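You operate a simulated robot arm through the tools that you are given. There is no shell and no other tool. Be economical: measure what you need, move in short steps, check, and stop when the job is done.

The job below is to be done with a simulated two-armed robot. You get a single attempt, and the scene is never put back.

JOB
Polish the spots off bowls forty and fifty and stand them on the round tray.
Fine: inside, with the grey towel; lay the towel back; the bowls side by side.

It is judged by the outcome, as a careful person would: the job done as asked, and still so three seconds after it is handed in. It fails if anything else is knocked over, pushed out of place, dropped, spilled or broken. Flat cloth is picked up by pressing the open fingertips on it (5 to 10 N) and closing them slowly along it; thin cloth reads only 2 to 8 mm in the jaws.

ROBOT AND FRAMES
Two 7-joint arms with two-finger parallel grippers on one trunk, on a base that drives. Base frame: it is fixed to the floor where the robot stands at the start and does not move with it; the origin is under the middle of the robot, x ahead of it, y to its left, z up; the surface under the hand at the start is at about z = 0.817. Units: m, rad, N and s.
The left shoulder is at the start at [0.05, 0.168, 1.182], the right one opposite. With the tool pointing down near the work surface each hand reaches from about 0.1 to 0.66 m from the robot's upright axis, wherever it stands, measured 20 degrees to its own side. Payload 1.57 kg a hand.
The tool frame of a hand sits at the grasp point between the pads (the TCP): z along the fingers, y along the line on which they close. The tips reach 0.03 m beyond it. The gripper opens to 0.08 m. The fingers are 0.017 m wide and 0.012 m thick; the gripper's body (0.04 by 0.082 m) begins 0.08 m behind the TCP.
Orientation is that of the tool frame in the base frame, as [roll, pitch, yaw] about the fixed x, y, z axes, in that order (R = Rz(yaw) Ry(pitch) Rx(roll)). With the fingers straight down and closing along the base's y, the tool's x points along the base's -x, its y along +y and its z along -z.

CONTROLS
- The arms move only by the tool nudge_tool. It takes "left_increments", "right_increments" or both (then of equal length, played together; a hand with none holds still); each is a list of rows, each a list of 7 numbers: the shift along the tool's x, y, z in m, then the turn, a rotation vector about the tool's x, y, z in rad, then the opening, from 0 (shut) to 1 (fully open). In form: [[dx, dy, dz, rx, ry, rz, grip], ...]. A call has 1 to 10 rows; each row shifts and turns the commanded pose from where the row before left it, along the tool's axes as they then stand. A row lasts 0.2 s, in which the tool goes at most 0.05 m and 0.15 rad; a call with a longer step from one row to the next is refused whole, and so is a gripper value outside its range. Where a pose cannot be reached the arm comes as near as it can. A force on the tool above 40 N (or 10 N above the force at the start of the call, whichever is more), or a blocked arm, ends the call early, and 0.2 s more pass. Each finger travels about 0.045 m/s and halts on what it meets, pressing with about 30 N; the grip force reading is that of the motor and also rises with nothing between the fingers. The clock runs only during rows and for 0.2 s after the last one: add rows that do not move to give the fingers time. It gives the time, the measured TCP pose, the force on the tool (base axes), the opening and the grip force at its end, in the units of the frame above (readings bear some noise), with the torque about the TCP (base axes, N m) and any sound that the robot's microphone picked up.
- Cameras (640 x 400 px; columns grow to the right, rows downward): "scene" is now at [0.1234, -0.0291, 1.3953]; the picture's right is [-0.17, -0.99, 0.00], its down [-0.59, 0.10, -0.80] and it looks along [0.79, -0.13, -0.60] (base axes); focal length 252 px, centre (320, 200). "left" rides on the left gripper at [0.072, 0.007, -0.122] in its tool frame; the picture's right is [-0.09, 1.00, 0.00], its down [-0.84, -0.08, -0.54] and it looks along [-0.54, -0.05, 0.84] (tool axes); focal length 238 px, centre (320, 200). "right" rides on the right gripper at [0.072, -0.007, -0.122] in its tool frame; the picture's right is [0.09, 1.00, 0.00], its down [-0.84, 0.08, -0.54] and it looks along [-0.54, 0.05, 0.84] (tool axes); focal length 238 px, centre (320, 200). There is no depth. A picture from a camera that has moved, and an enlarged one, comes with that camera's place and axes in the base frame and with its lens. The place of the scene camera against the robot may be out by one fixed shift of up to 0.018 m in any direction.
- snapshot(camera): a new picture of that camera. The clock stands still meanwhile.
- lift_body(by): slides the trunk up (or, below 0, down) by that many m; the arms and the scene camera ride with it, the base frame stays. It gives what a move gives, with no picture.
- base_move(legs): drives the robot by 1 to 6 legs, each [ahead, left, turn to the left] in m, m and rad, along the robot's own axes; the way and the turn of a leg run together, so that a leg with both is an arc; at most 1.5 m and 3.142 rad a leg. The arms and the cameras ride along, it lands a little off, and it stops where it bumps. It gives what a move gives.
- head_to(pan, tilt): turns the head with the scene camera to pan (to the left, within 1.396 rad either way) and tilt (down, from -0.506 to 1.204), counted from straight ahead of the robot. It gives what a move gives.
- zoom(camera, box): a new picture of the part [left, top, right, bottom] of that camera's present view, enlarged. The clock stands still meanwhile.
- finish_job(): hands the job in; it is judged then, once.

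Work in short steps. Places have to be worked out from the pictures, the camera data and where the tool is seen: move nearer, look again, correct. Check each grasp and each placing, and mend what went wrong. You have 120 turns and 108 pictures in all, those below and enlarged ones among them. Open the grippers and draw the arms clear of the work before you hand the job in, unless the task says otherwise; then end with one line.

The tools are called after "Emit:" as name(argument=value, ...) on one line, values as JSON. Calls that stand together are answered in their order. nudge_tool: Moves the arms, as the interface text tells. Its arguments: {"type":"object","properties":{"left_increments":{"type":"array","items":{"type":"array","items":{"type":"number"}}},"right_increments":{"type":"array","items":{"type":"array","items":{"type":"number"}}}},"required":[]} The other tools are called the same way: lift_body (by) slides the trunk up or down; base_move (legs) drives the base; head_to (pan, tilt) turns the head that bears the scene camera; snapshot (camera) takes a picture; zoom (camera, box) takes an enlarged picture of a part of a camera's view; finish_job () hands the job in.

At the start:

```text
clock: 0.0
left_ee_pos: [0.4108, 0.0234, 1.2232]
left_orientation: [-3.14, -0.001, -3.14]
left_wrist_force: [0.0, 0.3, 0.1]
left_wrist_torque: [0.02, 0.0, 0.01]
left_width: 0.0803
left_gripper_force: 0.0
right_ee_pos: [0.3631, -0.3119, 1.243]
right_orientation: [3.139, -0.002, 3.141]
right_wrist_force: [0.4, 0.1, 0.3]
right_wrist_torque: [0.01, -0.05, -0.01]
right_width: 0.0802
right_gripper_force: 0.1
trunk travel left (down, up): [-0.35, 0.093]
robot x, y, heading: [-0.0026, -0.0018, -0.003]
head pan, tilt: [-0.168, 0.637]
```

scene: 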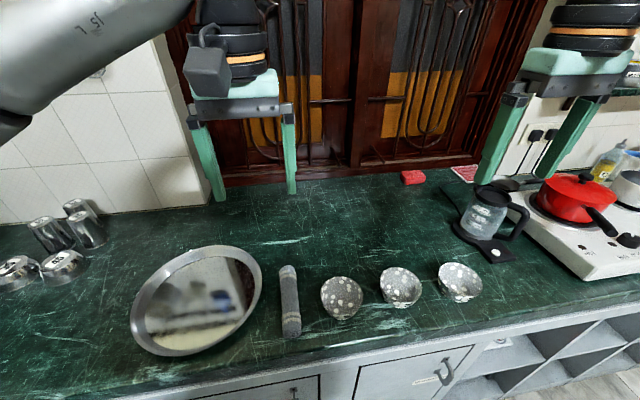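
right: 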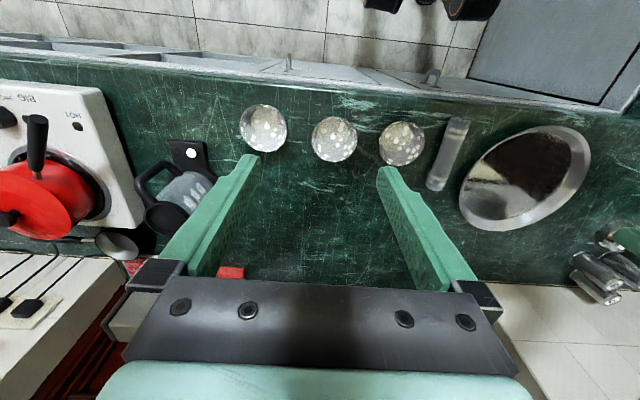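
left: 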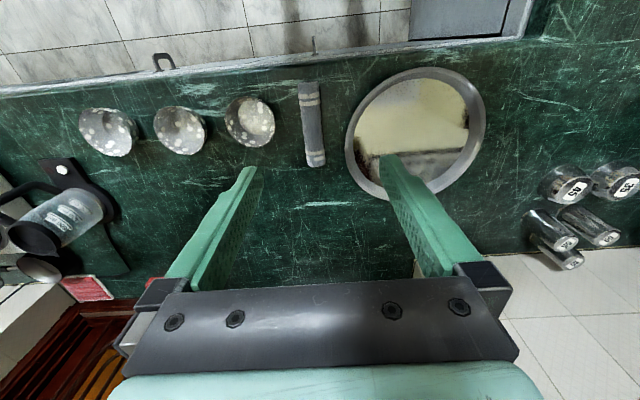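

The scene shows three spotted bowls, a rolled grey towel and a round tray. I zoom in on the bowls to find their numbers.

Emit:
zoom(camera="scene", box=[260, 240, 500, 350])

Emit:
zoom(camera="left", box=[60, 60, 360, 200])

Emit:
zoom(camera="right", box=[220, 80, 500, 220])

```text
2.67 times, centred on (380, 295) of scene
camera zoom: at [0.1234, -0.0291, 1.3953], right [-0.17, -0.99, 0.0], down [-0.59, 0.1, -0.8], along [0.79, -0.13, -0.6], focal length 671 px, centre (160, -53)
```

zoom: 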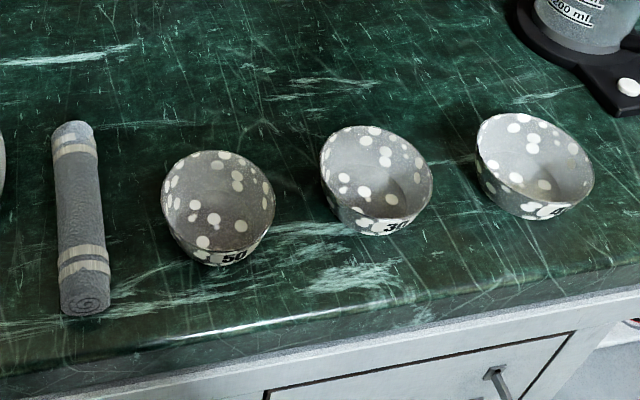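

```text
2.13 times, centred on (210, 130) of left
camera zoom: at [0.339, 0.0285, 1.3446], right [0.09, 1.0, 0.0], down [0.84, -0.08, 0.54], along [0.54, -0.05, -0.84], focal length 508 px, centre (555, 349)
```

zoom: 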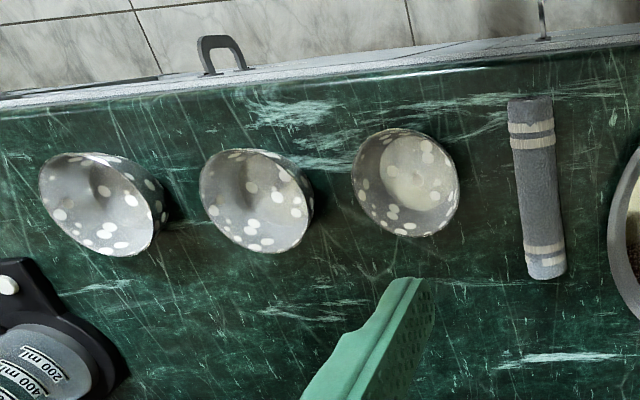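

```text
2.29 times, centred on (360, 150) of right
camera zoom: at [0.2914, -0.3176, 1.3654], right [-0.09, 1.0, 0.0], down [0.84, 0.08, 0.54], along [0.54, 0.05, -0.84], focal length 545 px, centre (229, 314)
```

zoom: 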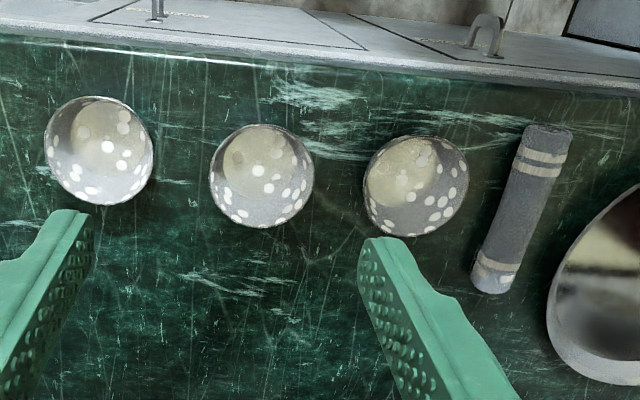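

The numbers read 50, 30 and 4? from left to right. The towel roll lies along x at about (0.476, 0, 0.834). I bring the left hand above it and look again.

Emit:
nudge_tool(left_increments=[[-0.0105, -0.003, 0.034, 0, 0, 0, 1], [-0.0105, -0.003, 0.034, 0, 0, 0, 1], [-0.0105, -0.003, 0.034, 0, 0, 0, 1], [-0.0105, -0.003, 0.034, 0, 0, 0, 1], [-0.0105, -0.003, 0.034, 0, 0, 0, 1], [-0.0105, -0.003, 0.034, 0, 0, 0, 1], [-0.0105, -0.003, 0.034, 0, 0, 0, 1], [-0.0105, -0.003, 0.034, 0, 0, 0, 1], [0, 0, 0, 0, 0, 0, 1]])

Emit:
snapshot(camera="left")

Emit:
snapshot(camera="scene")

```text
clock: 2.0
left_ee_pos: [0.4924, -0.0034, 0.9504]
left_orientation: [-3.141, -0.001, -3.14]
left_wrist_force: [0.8, -0.5, -0.1]
left_wrist_torque: [0.01, -0.02, 0.02]
left_width: 0.0797
left_gripper_force: 0.0
right_ee_pos: [0.3642, -0.3103, 1.2434]
right_orientation: [3.14, -0.001, -3.141]
right_wrist_force: [-0.1, 0.0, -0.3]
right_wrist_torque: [-0.02, -0.01, -0.05]
right_width: 0.0802
right_gripper_force: 0.1
trunk travel left (down, up): [-0.35, 0.093]
robot x, y, heading: [0.0031, 0.0002, -0.0]
head pan, tilt: [-0.168, 0.637]
```

```text
101 pictures are left
camera left: at [0.421, 0.002, 1.071], right [0.09, 1.0, 0.0], down [0.84, -0.08, 0.54], along [0.54, -0.05, -0.84], focal length 238 px, centre (320, 200)
```

left: 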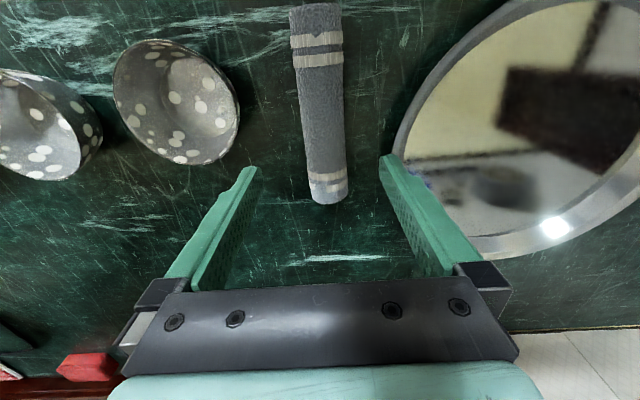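

```text
100 pictures are left
camera scene: at [0.1232, -0.029, 1.3953], right [-0.17, -0.99, 0.0], down [-0.59, 0.1, -0.8], along [0.79, -0.13, -0.59], focal length 252 px, centre (320, 200)
```

scene: 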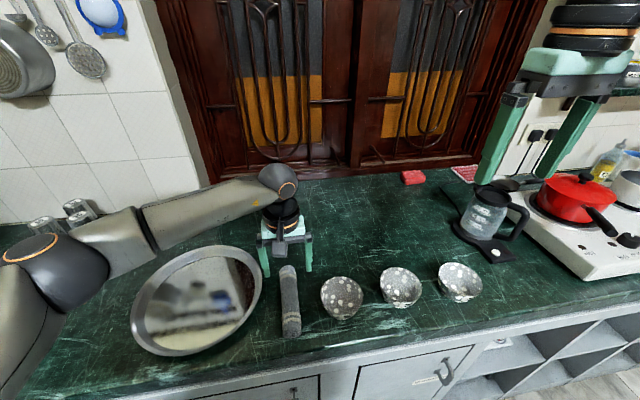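

The roll spans x 0.397–0.561 at y ≈ 0.001. The lowest I can take the TCP is about 0.852, because the tips reach 0.03 beyond it. I descend and close slowly.

Emit:
nudge_tool(left_increments=[[0, 0.004, 0.03, 0, 0, 0, 1], [0, 0, 0.03, 0, 0, 0, 1], [0, 0, 0.025, 0, 0, 0, 1], [0, 0, 0.012, 0, 0, 0, 1], [0, 0, 0, 0, 0, 0, 0.7], [0, 0, 0, 0, 0, 0, 0.5], [0, 0, 0, 0, 0, 0, 0.4], [0, 0, 0, 0, 0, 0, 0.3], [0, 0, 0, 0, 0, 0, 0.2], [0, 0, 0, 0, 0, 0, 0.2]])

```text
clock: 4.2
left_ee_pos: [0.4964, 0.0019, 0.8547]
left_orientation: [3.141, 0.0, -3.141]
left_wrist_force: [0.2, -0.7, -0.1]
left_wrist_torque: [0.0, -0.03, -0.03]
left_width: 0.0374
left_gripper_force: 30.3
right_ee_pos: [0.3627, -0.3101, 1.244]
right_orientation: [3.141, -0.002, 3.142]
right_wrist_force: [0.6, 0.2, -0.3]
right_wrist_torque: [0.01, 0.0, 0.0]
right_width: 0.0801
right_gripper_force: 0.0
trunk travel left (down, up): [-0.35, 0.093]
robot x, y, heading: [-0.0009, 0.0045, 0.006]
head pan, tilt: [-0.168, 0.637]
```

The grip holds the roll at 37 mm. I lift it and check.

Emit:
nudge_tool(left_increments=[[0, 0, -0.02, 0, 0, 0, 0.1], [0, 0, -0.04, 0, 0, 0, 0], [0, 0, -0.04, 0, 0, 0, 0], [0, 0, -0.04, 0, 0, 0, 0], [0, 0, 0, 0, 0, 0, 0]])

Emit:
snapshot(camera="left")

```text
clock: 5.4
left_ee_pos: [0.4942, 0.0034, 0.9961]
left_orientation: [-3.141, -0.001, 3.141]
left_wrist_force: [-0.1, -0.2, -0.7]
left_wrist_torque: [0.0, 0.02, 0.0]
left_width: 0.0376
left_gripper_force: 29.4
right_ee_pos: [0.3629, -0.3116, 1.2433]
right_orientation: [3.139, -0.002, 3.14]
right_wrist_force: [0.6, 0.2, 0.0]
right_wrist_torque: [-0.02, 0.0, 0.01]
right_width: 0.0801
right_gripper_force: 0.1
trunk travel left (down, up): [-0.35, 0.093]
robot x, y, heading: [0.001, -0.0038, -0.001]
head pan, tilt: [-0.168, 0.637]
```

```text
99 pictures are left
camera left: at [0.4236, 0.0095, 1.1183], right [0.09, 1.0, 0.0], down [0.84, -0.08, 0.54], along [0.54, -0.05, -0.84], focal length 238 px, centre (320, 200)
```

left: 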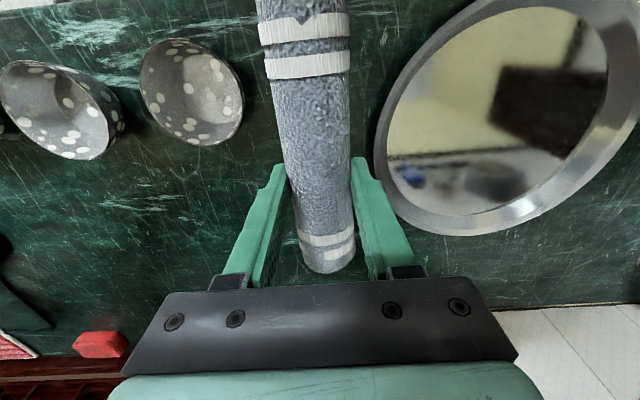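

The towel is firmly held. I bring the right hand above bowl 50's right rim and look.

Emit:
nudge_tool(right_increments=[[-0.0115, 0.0138, 0.033, 0, 0, 0, 0.6], [-0.0115, 0.0138, 0.033, 0, 0, 0, 0.6], [-0.0115, 0.0138, 0.033, 0, 0, 0, 0.6], [-0.0115, 0.0138, 0.033, 0, 0, 0, 0.6], [-0.0115, 0.0138, 0.033, 0, 0, 0, 0.6], [-0.0115, 0.0138, 0.033, 0, 0, 0, 0.6], [-0.0115, 0.0138, 0.033, 0, 0, 0, 0.6], [-0.0115, 0.0138, 0.033, 0, 0, 0, 0.6], [0, 0, 0, 0, 0, 0, 0.6]])

Emit:
snapshot(camera="right")

Emit:
zoom(camera="scene", box=[240, 200, 480, 350])

```text
clock: 7.4
left_ee_pos: [0.4946, 0.0026, 0.9973]
left_orientation: [-3.138, 0.002, -3.14]
left_wrist_force: [0.6, 0.0, -0.6]
left_wrist_torque: [0.0, -0.01, 0.02]
left_width: 0.0374
left_gripper_force: 29.9
right_ee_pos: [0.4524, -0.1979, 0.9807]
right_orientation: [3.14, 0.001, 3.142]
right_wrist_force: [0.5, -0.4, -0.3]
right_wrist_torque: [-0.03, 0.01, 0.04]
right_width: 0.0481
right_gripper_force: 0.0
trunk travel left (down, up): [-0.35, 0.093]
robot x, y, heading: [0.0033, -0.0012, -0.003]
head pan, tilt: [-0.168, 0.637]
```

```text
98 pictures are left
camera right: at [0.3826, -0.2056, 1.1032], right [-0.09, 1.0, 0.0], down [0.84, 0.08, 0.54], along [0.54, 0.05, -0.84], focal length 238 px, centre (320, 200)
```

right: 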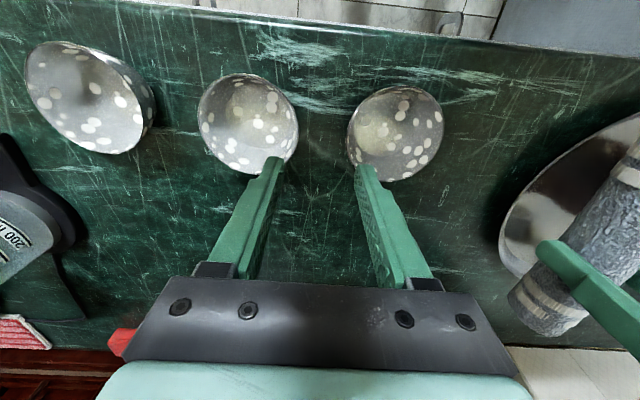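

```text
2.67 times, centred on (360, 275) of scene
camera zoom: at [0.1232, -0.029, 1.3953], right [-0.17, -0.99, 0.0], down [-0.59, 0.1, -0.8], along [0.79, -0.13, -0.59], focal length 671 px, centre (213, 0)
```

zoom: 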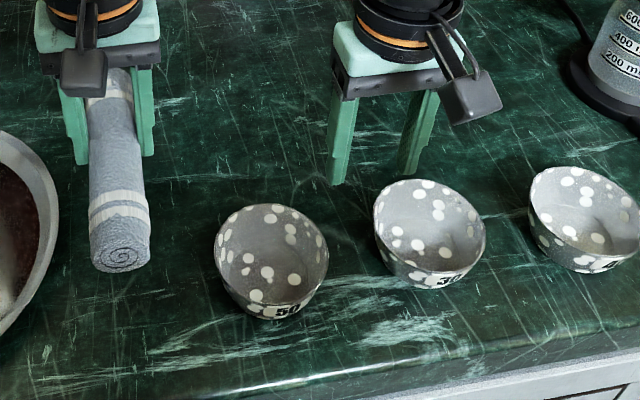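

Triangulating both views puts bowl 50's rim centre near (0.450, −0.121, 0.86) with radius about 0.05. I tilt the right hand outward by 0.5 rad and stop 6 cm short of the right rim.

Emit:
nudge_tool(right_increments=[[0, 0, 0, -0.125, 0, 0, 0.6], [0, 0, 0, -0.125, 0, 0, 0.6], [0, 0, 0, -0.125, 0, 0, 0.6], [0, 0, 0, -0.125, 0, 0, 0.6], [0.0012, -0.0171, 0.023, 0, 0, 0, 0.6], [0.0012, -0.0171, 0.023, 0, 0, 0, 0.6], [0, 0, 0, 0, 0, 0, 0.6]])

Emit:
snapshot(camera="right")

```text
clock: 9.0
left_ee_pos: [0.4948, 0.0047, 0.9973]
left_orientation: [-3.138, -0.001, -3.141]
left_wrist_force: [-0.4, -1.0, -1.2]
left_wrist_torque: [-0.04, 0.02, -0.01]
left_width: 0.0375
left_gripper_force: 30.3
right_ee_pos: [0.4527, -0.2078, 0.9207]
right_orientation: [2.64, -0.001, -3.141]
right_wrist_force: [-0.2, 1.0, -0.1]
right_wrist_torque: [0.01, -0.02, 0.01]
right_width: 0.0478
right_gripper_force: 0.0
trunk travel left (down, up): [-0.35, 0.093]
robot x, y, heading: [-0.0008, -0.002, -0.004]
head pan, tilt: [-0.168, 0.637]
```

```text
96 pictures are left
camera right: at [0.3797, -0.2725, 1.0247], right [-0.09, 0.87, 0.48], down [0.84, -0.19, 0.51], along [0.54, 0.45, -0.71], focal length 238 px, centre (320, 200)
```

right: 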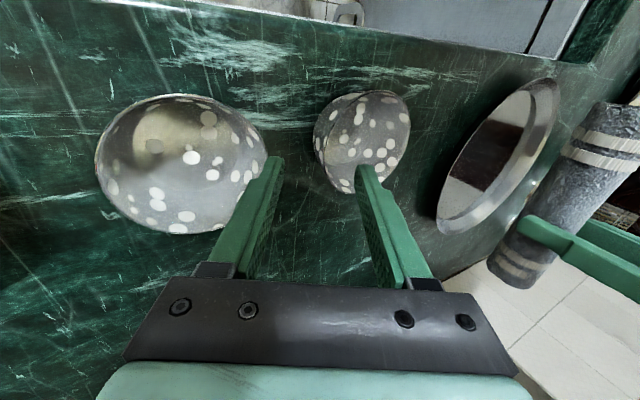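

I zoom to check where the rim sits against the predicted pixel (324,148).

Emit:
zoom(camera="right", box=[260, 70, 440, 210])

```text
2.86 times, centred on (350, 140) of right
camera zoom: at [0.3797, -0.2725, 1.0247], right [-0.09, 0.87, 0.48], down [0.84, -0.19, 0.51], along [0.54, 0.45, -0.71], focal length 681 px, centre (234, 371)
```

zoom: 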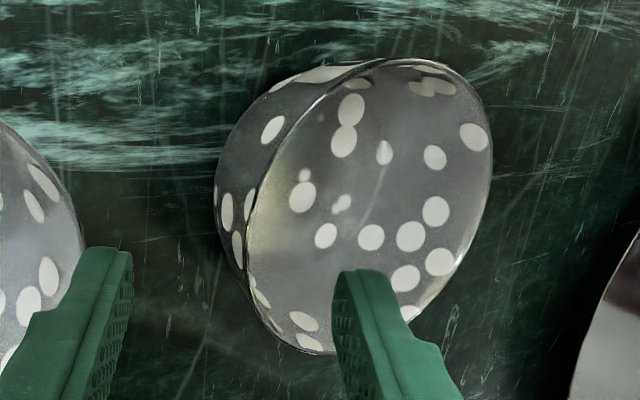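

The rim is where I predicted. I advance 58 mm along the tool and close on the rim.

Emit:
nudge_tool(right_increments=[[0.001, 0.001, 0.02, 0, 0, 0, 0.6], [0.001, 0.001, 0.02, 0, 0, 0, 0.6], [0.0007, 0.0017, 0.018, 0, 0, 0, 0.6], [0, 0, 0, 0, 0, 0, 0.6]])

Emit:
zoom(camera="right", box=[220, 70, 460, 220])

```text
clock: 10.0
left_ee_pos: [0.4956, 0.0038, 0.9963]
left_orientation: [-3.138, 0.0, -3.14]
left_wrist_force: [0.0, 0.3, -1.0]
left_wrist_torque: [0.03, 0.02, -0.01]
left_width: 0.0375
left_gripper_force: 30.1
right_ee_pos: [0.4448, -0.1756, 0.8785]
right_orientation: [2.643, 0.0, 3.14]
right_wrist_force: [0.8, -0.7, 0.7]
right_wrist_torque: [-0.03, 0.02, 0.01]
right_width: 0.0482
right_gripper_force: 0.1
right hand out of reach, approached as far as the arm can: row 3
trunk travel left (down, up): [-0.35, 0.093]
robot x, y, heading: [0.0011, 0.0018, 0.004]
head pan, tilt: [-0.168, 0.637]
```

```text
2.67 times, centred on (340, 145) of right
camera zoom: at [0.3724, -0.2389, 0.9829], right [-0.09, 0.87, 0.48], down [0.84, -0.19, 0.51], along [0.54, 0.45, -0.71], focal length 636 px, centre (267, 347)
```

zoom: 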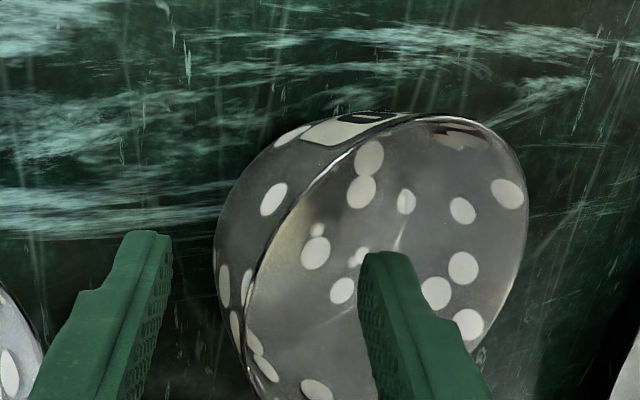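

The right arm ran out of reach in this tilted pose. I back off, raise both hands and lower the trunk by 0.1 m for more margin.

Emit:
nudge_tool(left_increments=[[0, 0, -0.03, 0, 0, 0, 0], [0, 0, -0.03, 0, 0, 0, 0], [0, 0, -0.03, 0, 0, 0, 0], [0, 0, -0.01, 0, 0, 0, 0]], right_increments=[[0, 0, -0.03, 0, 0, 0, 0.6], [0, 0, -0.03, 0, 0, 0, 0.6], [0, 0, -0.03, 0, 0, 0, 0.6], [0, 0, -0.02, 0, 0, 0, 0.6]])

Emit:
lift_body(by=-0.1)

```text
clock: 11.0
left_ee_pos: [0.4952, 0.0025, 1.0962]
left_orientation: [-3.139, 0.0, -3.14]
left_wrist_force: [-0.5, 1.0, -0.7]
left_wrist_torque: [0.0, 0.01, -0.01]
left_width: 0.0377
left_gripper_force: 29.5
right_ee_pos: [0.4459, -0.2279, 0.9769]
right_orientation: [2.639, -0.001, -3.14]
right_wrist_force: [-0.7, 0.1, -0.5]
right_wrist_torque: [0.01, -0.01, -0.02]
right_width: 0.0481
right_gripper_force: 0.1
trunk travel left (down, up): [-0.35, 0.093]
robot x, y, heading: [0.0002, -0.0008, 0.002]
head pan, tilt: [-0.168, 0.637]
```

```text
clock: 12.3
left_ee_pos: [0.4946, 0.0037, 0.9963]
left_orientation: [-3.141, 0.001, -3.14]
left_wrist_force: [0.9, -0.5, -1.3]
left_wrist_torque: [-0.01, -0.02, 0.01]
left_width: 0.0374
left_gripper_force: 29.9
right_ee_pos: [0.446, -0.2267, 0.8765]
right_orientation: [2.638, -0.001, -3.141]
right_wrist_force: [0.2, 0.0, 0.0]
right_wrist_torque: [-0.01, -0.02, 0.01]
right_width: 0.0479
right_gripper_force: 0.0
trunk travel left (down, up): [-0.25, 0.193]
robot x, y, heading: [0.0032, -0.0011, -0.004]
head pan, tilt: [-0.168, 0.637]
```

The right hand is now low, between bowls 50 and 30. I check for contact before moving.

Emit:
snapshot(camera="right")

Emit:
snapshot(camera="scene")

```text
93 pictures are left
camera right: at [0.3746, -0.292, 0.9808], right [-0.09, 0.87, 0.48], down [0.84, -0.19, 0.51], along [0.54, 0.45, -0.71], focal length 238 px, centre (320, 200)
```

right: 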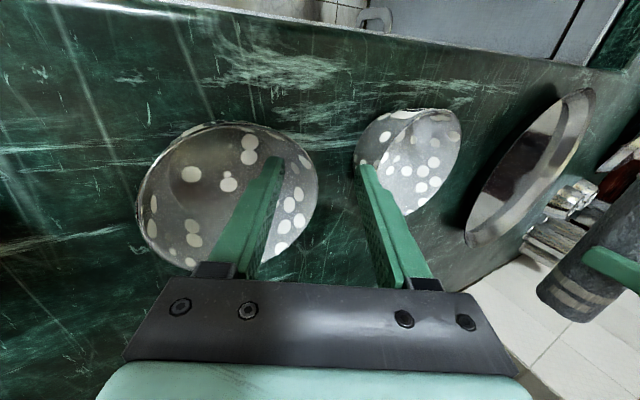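

```text
92 pictures are left
camera scene: at [0.1233, -0.029, 1.2953], right [-0.17, -0.99, 0.0], down [-0.59, 0.1, -0.8], along [0.79, -0.13, -0.59], focal length 252 px, centre (320, 200)
```

scene: 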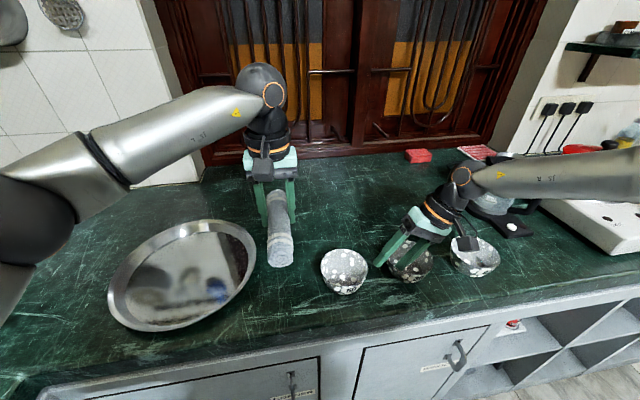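

The outer finger hangs over bowl 30 but the force reads zero. I rise straight up first, then shift left to the pre-grasp point.

Emit:
nudge_tool(right_increments=[[0, 0.012, -0.022, 0, 0, 0, 0.6], [0, 0.012, -0.022, 0, 0, 0, 0.6], [-0.002, 0.009, 0.005, 0, 0, 0, 0.6], [-0.002, 0.009, 0.005, 0, 0, 0, 0.6], [0, 0, 0, 0, 0, 0, 0.6]])

Emit:
snapshot(camera="right")

```text
clock: 13.5
left_ee_pos: [0.4956, 0.0027, 0.9959]
left_orientation: [-3.14, 0.0, -3.139]
left_wrist_force: [0.7, -0.8, -0.4]
left_wrist_torque: [-0.01, 0.02, 0.0]
left_width: 0.0378
left_gripper_force: 30.0
right_ee_pos: [0.4499, -0.2062, 0.927]
right_orientation: [2.64, 0.0, -3.14]
right_wrist_force: [0.1, -0.7, 0.4]
right_wrist_torque: [0.03, -0.01, 0.03]
right_width: 0.0482
right_gripper_force: 0.1
trunk travel left (down, up): [-0.25, 0.193]
robot x, y, heading: [0.001, -0.0002, 0.001]
head pan, tilt: [-0.168, 0.637]
```

```text
91 pictures are left
camera right: at [0.3789, -0.271, 1.0302], right [-0.09, 0.87, 0.48], down [0.84, -0.19, 0.51], along [0.54, 0.45, -0.71], focal length 238 px, centre (320, 200)
```

right: 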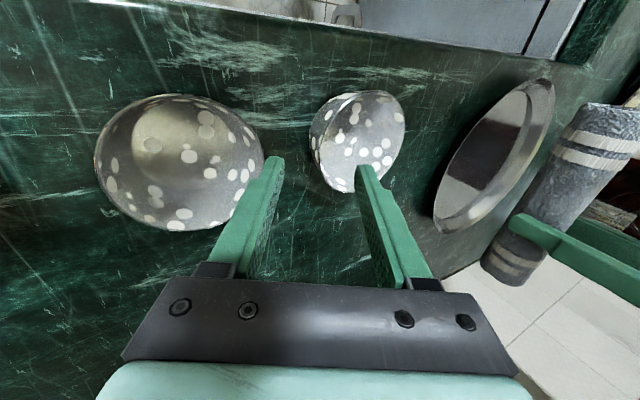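

Nothing has moved. I advance along the tool onto bowl 50's rim and close.

Emit:
nudge_tool(right_increments=[[0, 0, 0.022, 0, 0, 0, 0.6], [0, -0.001, 0.022, 0, 0, 0, 0.6], [0, 0, 0.0186, 0, 0, 0, 0.6], [0, 0, 0, 0, 0, 0, 0.4], [0, 0, 0, 0, 0, 0, 0.25], [0, 0, 0, 0, 0, 0, 0.1], [0, 0, 0, 0, 0, 0, 0], [0, 0, 0, 0, 0, 0, 0]])

Emit:
snapshot(camera="right")

```text
clock: 15.3
left_ee_pos: [0.4943, 0.0035, 0.9966]
left_orientation: [-3.14, -0.001, -3.14]
left_wrist_force: [0.1, -0.5, -1.6]
left_wrist_torque: [-0.02, 0.0, 0.02]
left_width: 0.0379
left_gripper_force: 30.0
right_ee_pos: [0.4511, -0.1778, 0.8714]
right_orientation: [2.639, -0.003, 3.141]
right_wrist_force: [0.1, 0.9, 0.1]
right_wrist_torque: [-0.02, 0.02, 0.0]
right_width: 0.0018
right_gripper_force: 23.8
trunk travel left (down, up): [-0.25, 0.193]
robot x, y, heading: [-0.0017, 0.0002, -0.003]
head pan, tilt: [-0.168, 0.637]
```

```text
90 pictures are left
camera right: at [0.3793, -0.2416, 0.9757], right [-0.09, 0.87, 0.48], down [0.84, -0.19, 0.51], along [0.54, 0.45, -0.71], focal length 238 px, centre (320, 200)
```

right: 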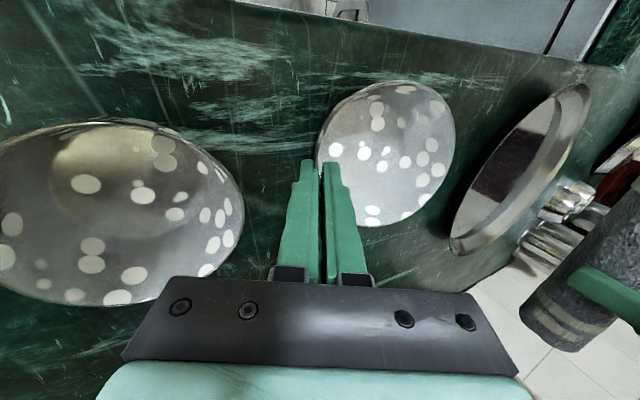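

The width reads 1.8 mm, which is either a thin rim or nothing. I zoom to see.

Emit:
zoom(camera="right", box=[270, 70, 470, 240])

Emit:
zoom(camera="scene", box=[290, 200, 460, 310])

```text
2.35 times, centred on (370, 155) of right
camera zoom: at [0.3793, -0.2416, 0.9757], right [-0.09, 0.87, 0.48], down [0.84, -0.19, 0.51], along [0.54, 0.45, -0.71], focal length 561 px, centre (202, 306)
```

zoom: 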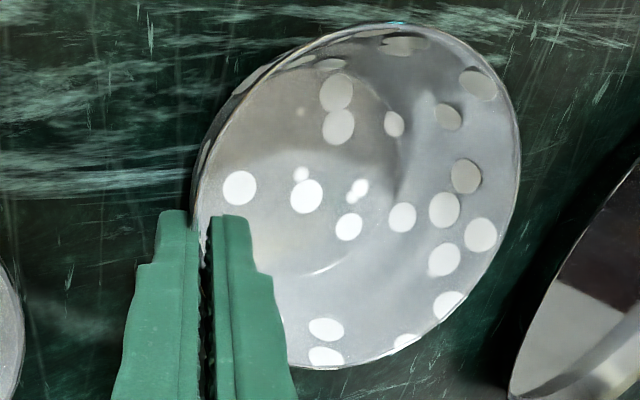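

```text
3.64 times, centred on (375, 255) of scene
camera zoom: at [0.1235, -0.0291, 1.2952], right [-0.17, -0.99, 0.0], down [-0.59, 0.1, -0.8], along [0.79, -0.13, -0.6], focal length 915 px, centre (120, 0)
```

zoom: 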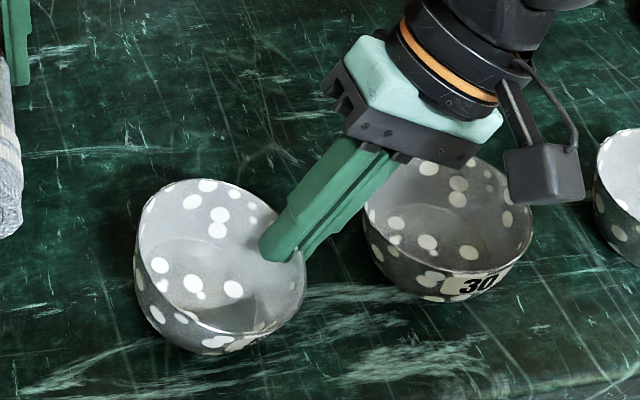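

The rim is firmly held. I tilt the left hand by about 57° so the towel's near end points down.

Emit:
nudge_tool(left_increments=[[0, 0, -0.01, 0, -0.145, 0, 0], [0, 0, -0.01, 0, -0.145, 0, 0], [0, 0, -0.01, 0, -0.145, 0, 0], [0, 0, 0, 0, -0.145, 0, 0], [0, 0, 0, 0, -0.145, 0, 0], [0, 0, 0, 0, -0.145, 0, 0], [0, 0, 0, 0, -0.13, 0, 0], [0, 0, 0, 0, 0, 0, 0]])

Emit:
snapshot(camera="scene")

Emit:
snapshot(camera="left")

```text
clock: 17.1
left_ee_pos: [0.4904, 0.0015, 1.0262]
left_orientation: [-3.139, 1.001, -3.138]
left_wrist_force: [0.5, 0.4, -0.1]
left_wrist_torque: [0.02, -0.03, -0.03]
left_width: 0.0375
left_gripper_force: 29.9
right_ee_pos: [0.4505, -0.1766, 0.8722]
right_orientation: [2.638, -0.001, -3.141]
right_wrist_force: [0.1, 1.2, -0.3]
right_wrist_torque: [-0.08, 0.02, -0.04]
right_width: 0.0016
right_gripper_force: 23.8
trunk travel left (down, up): [-0.25, 0.193]
robot x, y, heading: [0.0024, -0.0001, -0.002]
head pan, tilt: [-0.168, 0.637]
```

```text
87 pictures are left
camera scene: at [0.1235, -0.0291, 1.2952], right [-0.17, -0.99, 0.0], down [-0.59, 0.1, -0.8], along [0.79, -0.13, -0.6], focal length 252 px, centre (320, 200)
```

scene: 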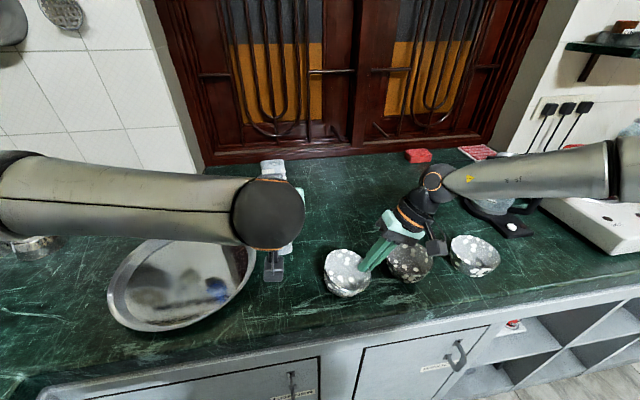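

```text
86 pictures are left
camera left: at [0.3504, 0.0079, 1.03], right [0.05, 1.0, 0.08], down [-0.01, -0.08, 1.0], along [1.0, -0.05, 0.0], focal length 238 px, centre (320, 200)
```

left: 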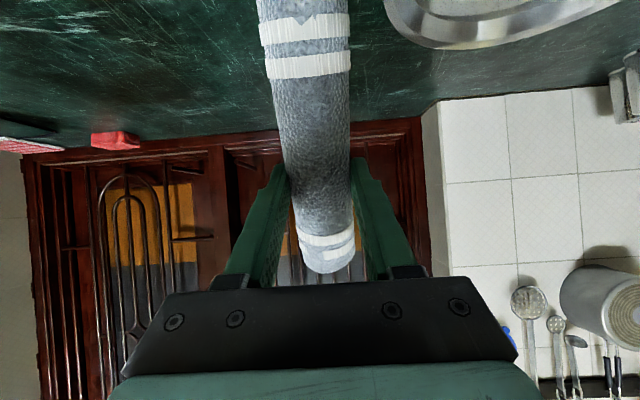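

The towel is tilted as wanted. By geometry, its lowest edge sits at TCP + (−0.022, 0, −0.103). I move it above bowl 50, staying about 2 cm over the rim.

Emit:
nudge_tool(left_increments=[[0.011, -0.0306, 0.0018, 0, 0, 0, 0], [0.011, -0.0306, 0.0018, 0, 0, 0, 0], [0.011, -0.0306, 0.0018, 0, 0, 0, 0], [0.011, -0.0306, 0.0018, 0, 0, 0, 0], [0, 0, 0, 0, 0, 0, 0]])

Emit:
snapshot(camera="right")

Emit:
snapshot(camera="left")

```text
clock: 18.3
left_ee_pos: [0.4705, -0.1202, 0.9849]
left_orientation: [-3.14, 1.002, -3.136]
left_wrist_force: [-0.7, 0.1, -1.4]
left_wrist_torque: [0.0, 0.0, 0.0]
left_width: 0.0376
left_gripper_force: 30.2
right_ee_pos: [0.4515, -0.1777, 0.8727]
right_orientation: [2.639, -0.002, 3.141]
right_wrist_force: [-0.2, -1.0, -0.6]
right_wrist_torque: [-0.02, -0.01, -0.02]
right_width: 0.002
right_gripper_force: 23.7
trunk travel left (down, up): [-0.25, 0.193]
robot x, y, heading: [-0.0009, 0.0026, -0.001]
head pan, tilt: [-0.168, 0.637]
```

```text
85 pictures are left
camera right: at [0.3794, -0.2415, 0.9758], right [-0.09, 0.87, 0.48], down [0.84, -0.19, 0.51], along [0.54, 0.45, -0.71], focal length 238 px, centre (320, 200)
```

right: 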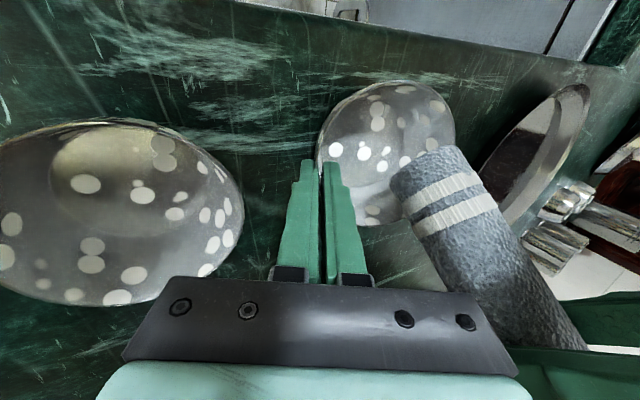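

```text
84 pictures are left
camera left: at [0.3309, -0.1148, 0.9902], right [0.05, 1.0, 0.08], down [0.0, -0.08, 1.0], along [1.0, -0.05, 0.0], focal length 238 px, centre (320, 200)
```

left: 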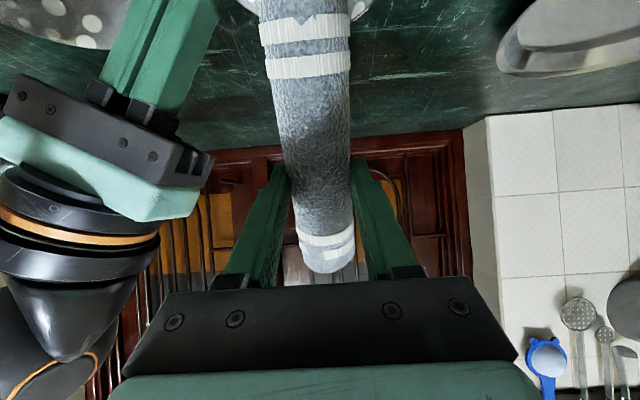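

The towel end projects right where predicted. I lower it straight down toward the bowl's floor.

Emit:
nudge_tool(left_increments=[[0.0168, 0, 0.0108, 0, 0, 0, 0], [0.0168, 0, 0.0108, 0, 0, 0, 0], [0.0084, 0, 0.0054, 0, 0, 0, 0], [0, 0, 0, 0, 0, 0, 0]])

Emit:
snapshot(camera="right")

```text
clock: 19.3
left_ee_pos: [0.4728, -0.1211, 0.9364]
left_orientation: [-3.136, 1.002, -3.137]
left_wrist_force: [-1.2, -2.0, 3.5]
left_wrist_torque: [-0.1, 0.26, 0.06]
left_width: 0.0379
left_gripper_force: 30.2
right_ee_pos: [0.4506, -0.1768, 0.8725]
right_orientation: [2.641, -0.002, -3.14]
right_wrist_force: [0.2, 1.4, -5.1]
right_wrist_torque: [-0.27, -0.03, -0.13]
right_width: 0.002
right_gripper_force: 23.2
trunk travel left (down, up): [-0.25, 0.193]
robot x, y, heading: [0.0022, 0.004, 0.001]
head pan, tilt: [-0.168, 0.637]
```

```text
83 pictures are left
camera right: at [0.3793, -0.2416, 0.9754], right [-0.09, 0.87, 0.48], down [0.84, -0.19, 0.51], along [0.54, 0.45, -0.71], focal length 238 px, centre (320, 200)
```

right: 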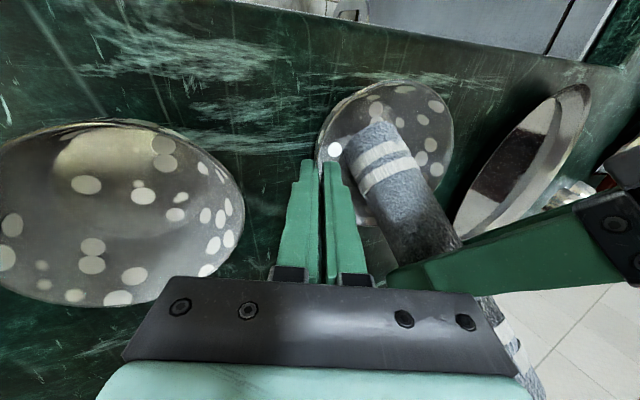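

Contact is at about 4–5 N. I rub one gentle circle of radius 12 mm on the floor of the bowl, then check force and effect.

Emit:
nudge_tool(left_increments=[[-0.0065, 0, 0.01, 0, 0, 0, 0], [0.0019, 0.0085, -0.0029, 0, 0, 0, 0], [0.0046, 0.0035, -0.0071, 0, 0, 0, 0], [0.0046, -0.0035, -0.0071, 0, 0, 0, 0], [0.0019, -0.0085, -0.0029, 0, 0, 0, 0], [-0.0019, -0.0085, 0.0029, 0, 0, 0, 0], [-0.0046, -0.0035, 0.0071, 0, 0, 0, 0], [-0.0046, 0.0035, 0.0071, 0, 0, 0, 0], [-0.0019, 0.0085, 0.0029, 0, 0, 0, 0]])

Emit:
zoom(camera="right", box=[270, 60, 490, 200])

```text
clock: 21.3
left_ee_pos: [0.4837, -0.122, 0.9324]
left_orientation: [-3.133, 0.994, -3.14]
left_wrist_force: [-13.8, -10.4, 3.2]
left_wrist_torque: [-0.65, 0.84, -0.07]
left_width: 0.0377
left_gripper_force: 30.2
right_ee_pos: [0.4526, -0.176, 0.8728]
right_orientation: [2.638, 0.005, 3.139]
right_wrist_force: [14.5, 9.5, -4.5]
right_wrist_torque: [-0.2, 0.13, -0.37]
right_width: 0.0033
right_gripper_force: 24.7
trunk travel left (down, up): [-0.25, 0.193]
robot x, y, heading: [0.0033, -0.0011, -0.003]
head pan, tilt: [-0.168, 0.637]
```

```text
2.86 times, centred on (380, 130) of right
camera zoom: at [0.3805, -0.2408, 0.9764], right [-0.09, 0.87, 0.48], down [0.83, -0.2, 0.52], along [0.54, 0.45, -0.71], focal length 681 px, centre (149, 400)
```

zoom: 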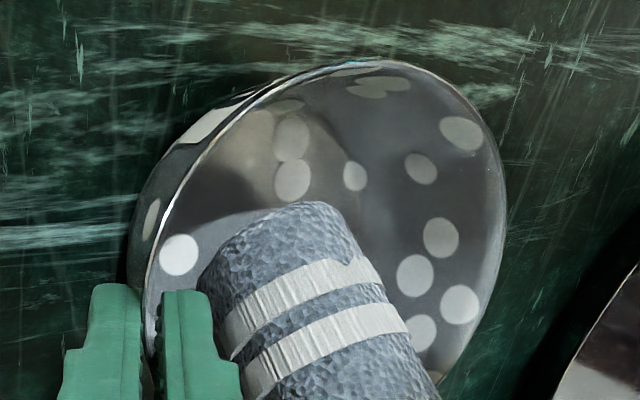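

Forces are up to 14 N at the far wall and the bowl is steady. I lift the towel to see what changed.

Emit:
nudge_tool(left_increments=[[0.0065, 0, -0.01, 0, 0, 0, 0], [-0.0252, 0, -0.0162, 0, 0, 0, 0], [-0.0252, 0.02, -0.0162, 0, 0, 0, 0], [0, 0.03, 0, 0, 0, 0, 0], [0, 0.03, 0, 0, 0, 0, 0], [0, 0, 0, 0, 0, 0, 0]])

Emit:
zoom(camera="right", box=[270, 60, 490, 240])

Emit:
zoom(camera="scene", box=[290, 210, 510, 320])

```text
clock: 22.7
left_ee_pos: [0.4744, -0.0411, 0.9913]
left_orientation: [-3.139, 1.0, -3.137]
left_wrist_force: [0.6, 0.1, -1.9]
left_wrist_torque: [0.02, 0.01, -0.02]
left_width: 0.0376
left_gripper_force: 30.3
right_ee_pos: [0.4515, -0.177, 0.8717]
right_orientation: [2.639, -0.001, 3.14]
right_wrist_force: [0.2, -1.9, -0.7]
right_wrist_torque: [0.0, 0.01, -0.01]
right_width: 0.0022
right_gripper_force: 23.8
trunk travel left (down, up): [-0.25, 0.193]
robot x, y, heading: [0.0014, 0.0018, 0.001]
head pan, tilt: [-0.168, 0.637]
```

```text
2.22 times, centred on (380, 150) of right
camera zoom: at [0.3794, -0.2417, 0.9758], right [-0.09, 0.87, 0.48], down [0.84, -0.19, 0.51], along [0.54, 0.45, -0.71], focal length 530 px, centre (187, 311)
```

zoom: 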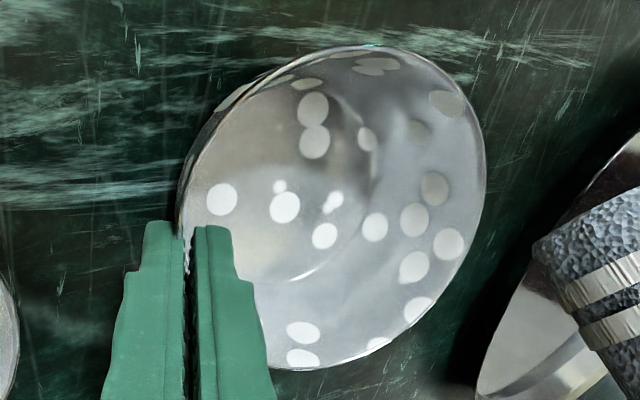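

```text
2.91 times, centred on (400, 265) of scene
camera zoom: at [0.1235, -0.0292, 1.2952], right [-0.17, -0.99, 0.0], down [-0.59, 0.1, -0.8], along [0.79, -0.13, -0.6], focal length 732 px, centre (87, 11)
```

zoom: 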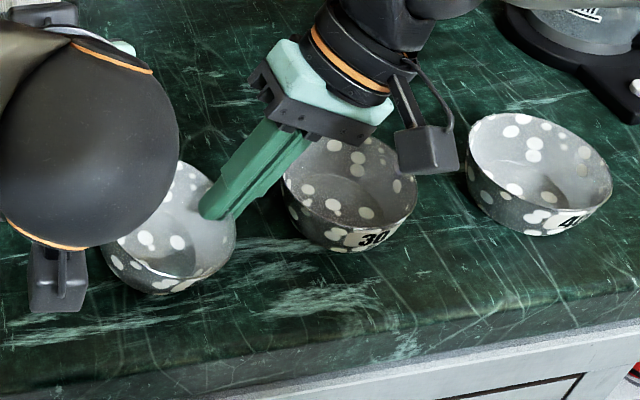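

One spot at the near-left wall seems fainter. I take a closer look at the interior to tell the decoration from the dirt.

Emit:
zoom(camera="right", box=[325, 75, 465, 162])

Emit:
zoom(camera="right", box=[325, 135, 465, 222])

```text
4.57 times, centred on (395, 118) of right
camera zoom: at [0.3794, -0.2417, 0.9758], right [-0.09, 0.87, 0.48], down [0.84, -0.19, 0.51], along [0.54, 0.45, -0.71], focal length 1090 px, centre (-23, 573)
```

zoom: 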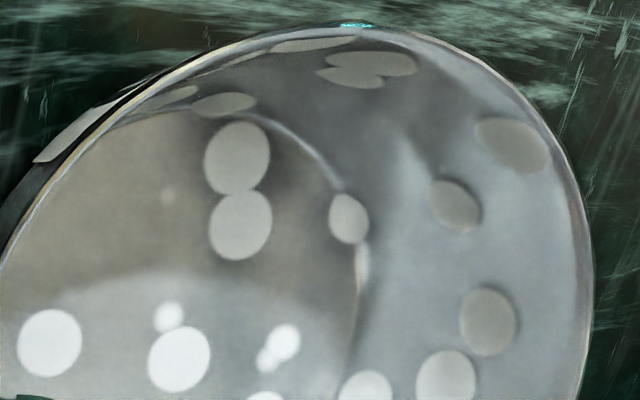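

```text
4.57 times, centred on (395, 178) of right
camera zoom: at [0.3794, -0.2417, 0.9758], right [-0.09, 0.87, 0.48], down [0.84, -0.19, 0.51], along [0.54, 0.45, -0.71], focal length 1090 px, centre (-23, 298)
```

zoom: 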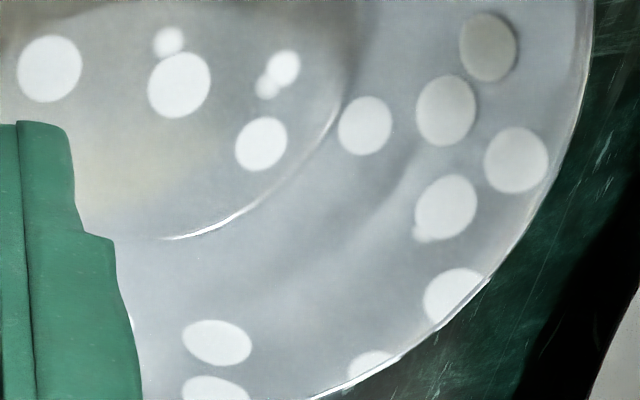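

The decoration is crisp dots of equal size. The dirt is the small soft blobs near the floor, plus one on the wall, and they still remain. The bowl may also be tilted in the grip, so I clear the left arm and check from the scene camera.

Emit:
nudge_tool(left_increments=[[0, 0.04, 0, 0, 0, 0, 0], [0, 0.04, 0, 0, 0, 0, 0], [0, 0.04, 0, 0, 0, 0, 0], [0, 0.02, 0, 0, 0, 0, 0]])

Emit:
zoom(camera="scene", box=[300, 220, 440, 310])

```text
clock: 23.7
left_ee_pos: [0.473, 0.1, 0.9945]
left_orientation: [-3.14, 1.002, -3.141]
left_wrist_force: [0.0, 0.7, -1.3]
left_wrist_torque: [-0.01, 0.01, -0.04]
left_width: 0.0375
left_gripper_force: 30.5
right_ee_pos: [0.4512, -0.1774, 0.8725]
right_orientation: [2.64, -0.001, 3.141]
right_wrist_force: [0.2, -0.1, -1.1]
right_wrist_torque: [-0.04, -0.01, 0.01]
right_width: 0.0019
right_gripper_force: 23.8
trunk travel left (down, up): [-0.25, 0.193]
robot x, y, heading: [0.0016, -0.0013, 0.002]
head pan, tilt: [-0.168, 0.637]
```

```text
4.44 times, centred on (370, 265) of scene
camera zoom: at [0.1235, -0.0289, 1.2952], right [-0.17, -0.99, 0.0], down [-0.59, 0.1, -0.8], along [0.79, -0.13, -0.6], focal length 1118 px, centre (98, -89)
```

zoom: 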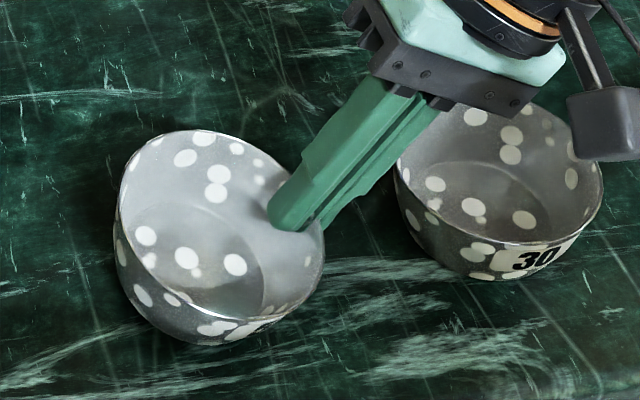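

The bowl rolled about 14° when the wall aligned with my fingers. I rotate the right hand back by 0.24 rad about the rim so the bowl stands level.

Emit:
nudge_tool(right_increments=[[0, 0.002, -0.001, 0.08, 0, 0, 0], [0, 0.001, -0.001, 0.08, 0, 0, 0], [0, 0.001, 0, 0.08, 0, 0, 0], [0, 0, 0, 0, 0, 0, 0]])

Emit:
zoom(camera="scene", box=[300, 220, 440, 310])

Emit:
zoom(camera="right", box=[310, 50, 500, 190])

```text
clock: 24.7
left_ee_pos: [0.4705, 0.1002, 0.9945]
left_orientation: [-3.138, 1.001, -3.135]
left_wrist_force: [-0.4, 0.3, -1.5]
left_wrist_torque: [-0.01, 0.0, -0.03]
left_width: 0.0373
left_gripper_force: 30.5
right_ee_pos: [0.4493, -0.175, 0.8769]
right_orientation: [2.881, 0.002, 3.141]
right_wrist_force: [0.0, 3.4, 12.4]
right_wrist_torque: [0.54, 0.37, -0.13]
right_width: 0.0026
right_gripper_force: 23.8
trunk travel left (down, up): [-0.25, 0.193]
robot x, y, heading: [0.0006, -0.002, 0.001]
head pan, tilt: [-0.168, 0.637]
```

```text
4.44 times, centred on (370, 265) of scene
camera zoom: at [0.1228, -0.0285, 1.2955], right [-0.17, -0.99, 0.0], down [-0.59, 0.1, -0.8], along [0.79, -0.13, -0.59], focal length 1118 px, centre (98, -89)
```

zoom: 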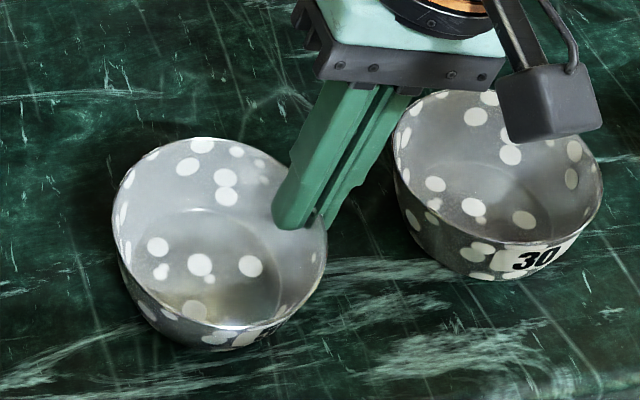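

```text
2.86 times, centred on (405, 120) of right
camera zoom: at [0.3784, -0.212, 0.9925], right [-0.09, 0.96, 0.26], down [0.84, -0.07, 0.55], along [0.54, 0.27, -0.8], focal length 681 px, centre (77, 429)
```

zoom: 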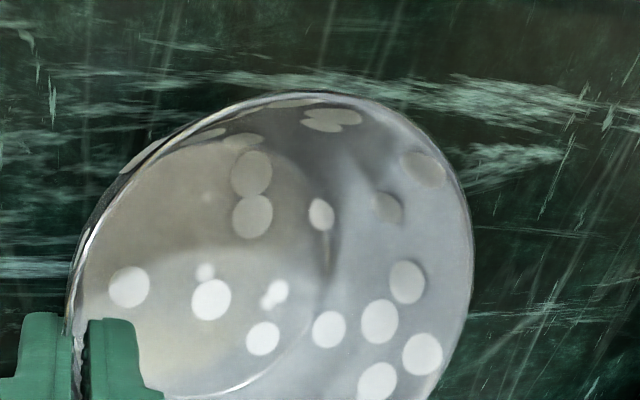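

The bowl also looks pitched toward the robot, and the hand presses with 12 N. I open the fingers so the bowl settles flat, then regrip at this gentler tilt.

Emit:
nudge_tool(right_increments=[[0, 0, -0.002, 0, 0, 0, 0], [0, 0, 0, 0, 0, 0, 0.1], [0, 0, 0, 0, 0, 0, 0.2], [0, 0, 0, 0, 0, 0, 0.35], [0, 0, 0, 0, 0, 0, 0.35], [0, 0, 0, 0, 0, 0, 0.35]])

Emit:
zoom(camera="scene", box=[300, 220, 440, 310])

Emit:
zoom(camera="right", box=[270, 50, 500, 220])

```text
clock: 26.1
left_ee_pos: [0.4715, 0.0999, 0.9934]
left_orientation: [-3.139, 0.999, -3.136]
left_wrist_force: [-0.2, 0.4, -0.3]
left_wrist_torque: [-0.01, 0.04, 0.01]
left_width: 0.0374
left_gripper_force: 30.1
right_ee_pos: [0.4494, -0.1748, 0.8779]
right_orientation: [2.881, -0.002, -3.141]
right_wrist_force: [-0.1, -0.3, 0.1]
right_wrist_torque: [0.03, -0.02, -0.03]
right_width: 0.0281
right_gripper_force: 0.2
trunk travel left (down, up): [-0.25, 0.193]
robot x, y, heading: [0.0004, -0.0001, 0.001]
head pan, tilt: [-0.168, 0.637]
```

```text
4.44 times, centred on (370, 265) of scene
camera zoom: at [0.1235, -0.0291, 1.2952], right [-0.17, -0.99, 0.0], down [-0.59, 0.1, -0.8], along [0.79, -0.13, -0.6], focal length 1118 px, centre (98, -89)
```

zoom: 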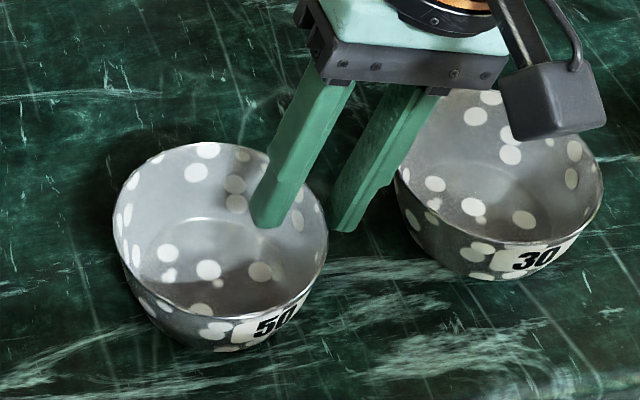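

```text
2.35 times, centred on (385, 135) of right
camera zoom: at [0.3782, -0.2132, 0.9936], right [-0.09, 0.96, 0.26], down [0.84, -0.07, 0.54], along [0.54, 0.27, -0.8], focal length 561 px, centre (167, 353)
```

zoom: 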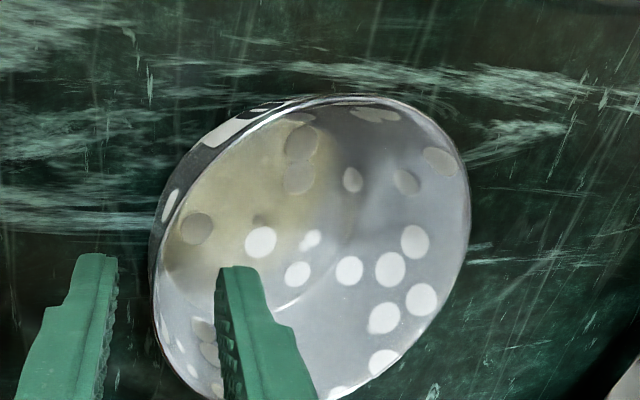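

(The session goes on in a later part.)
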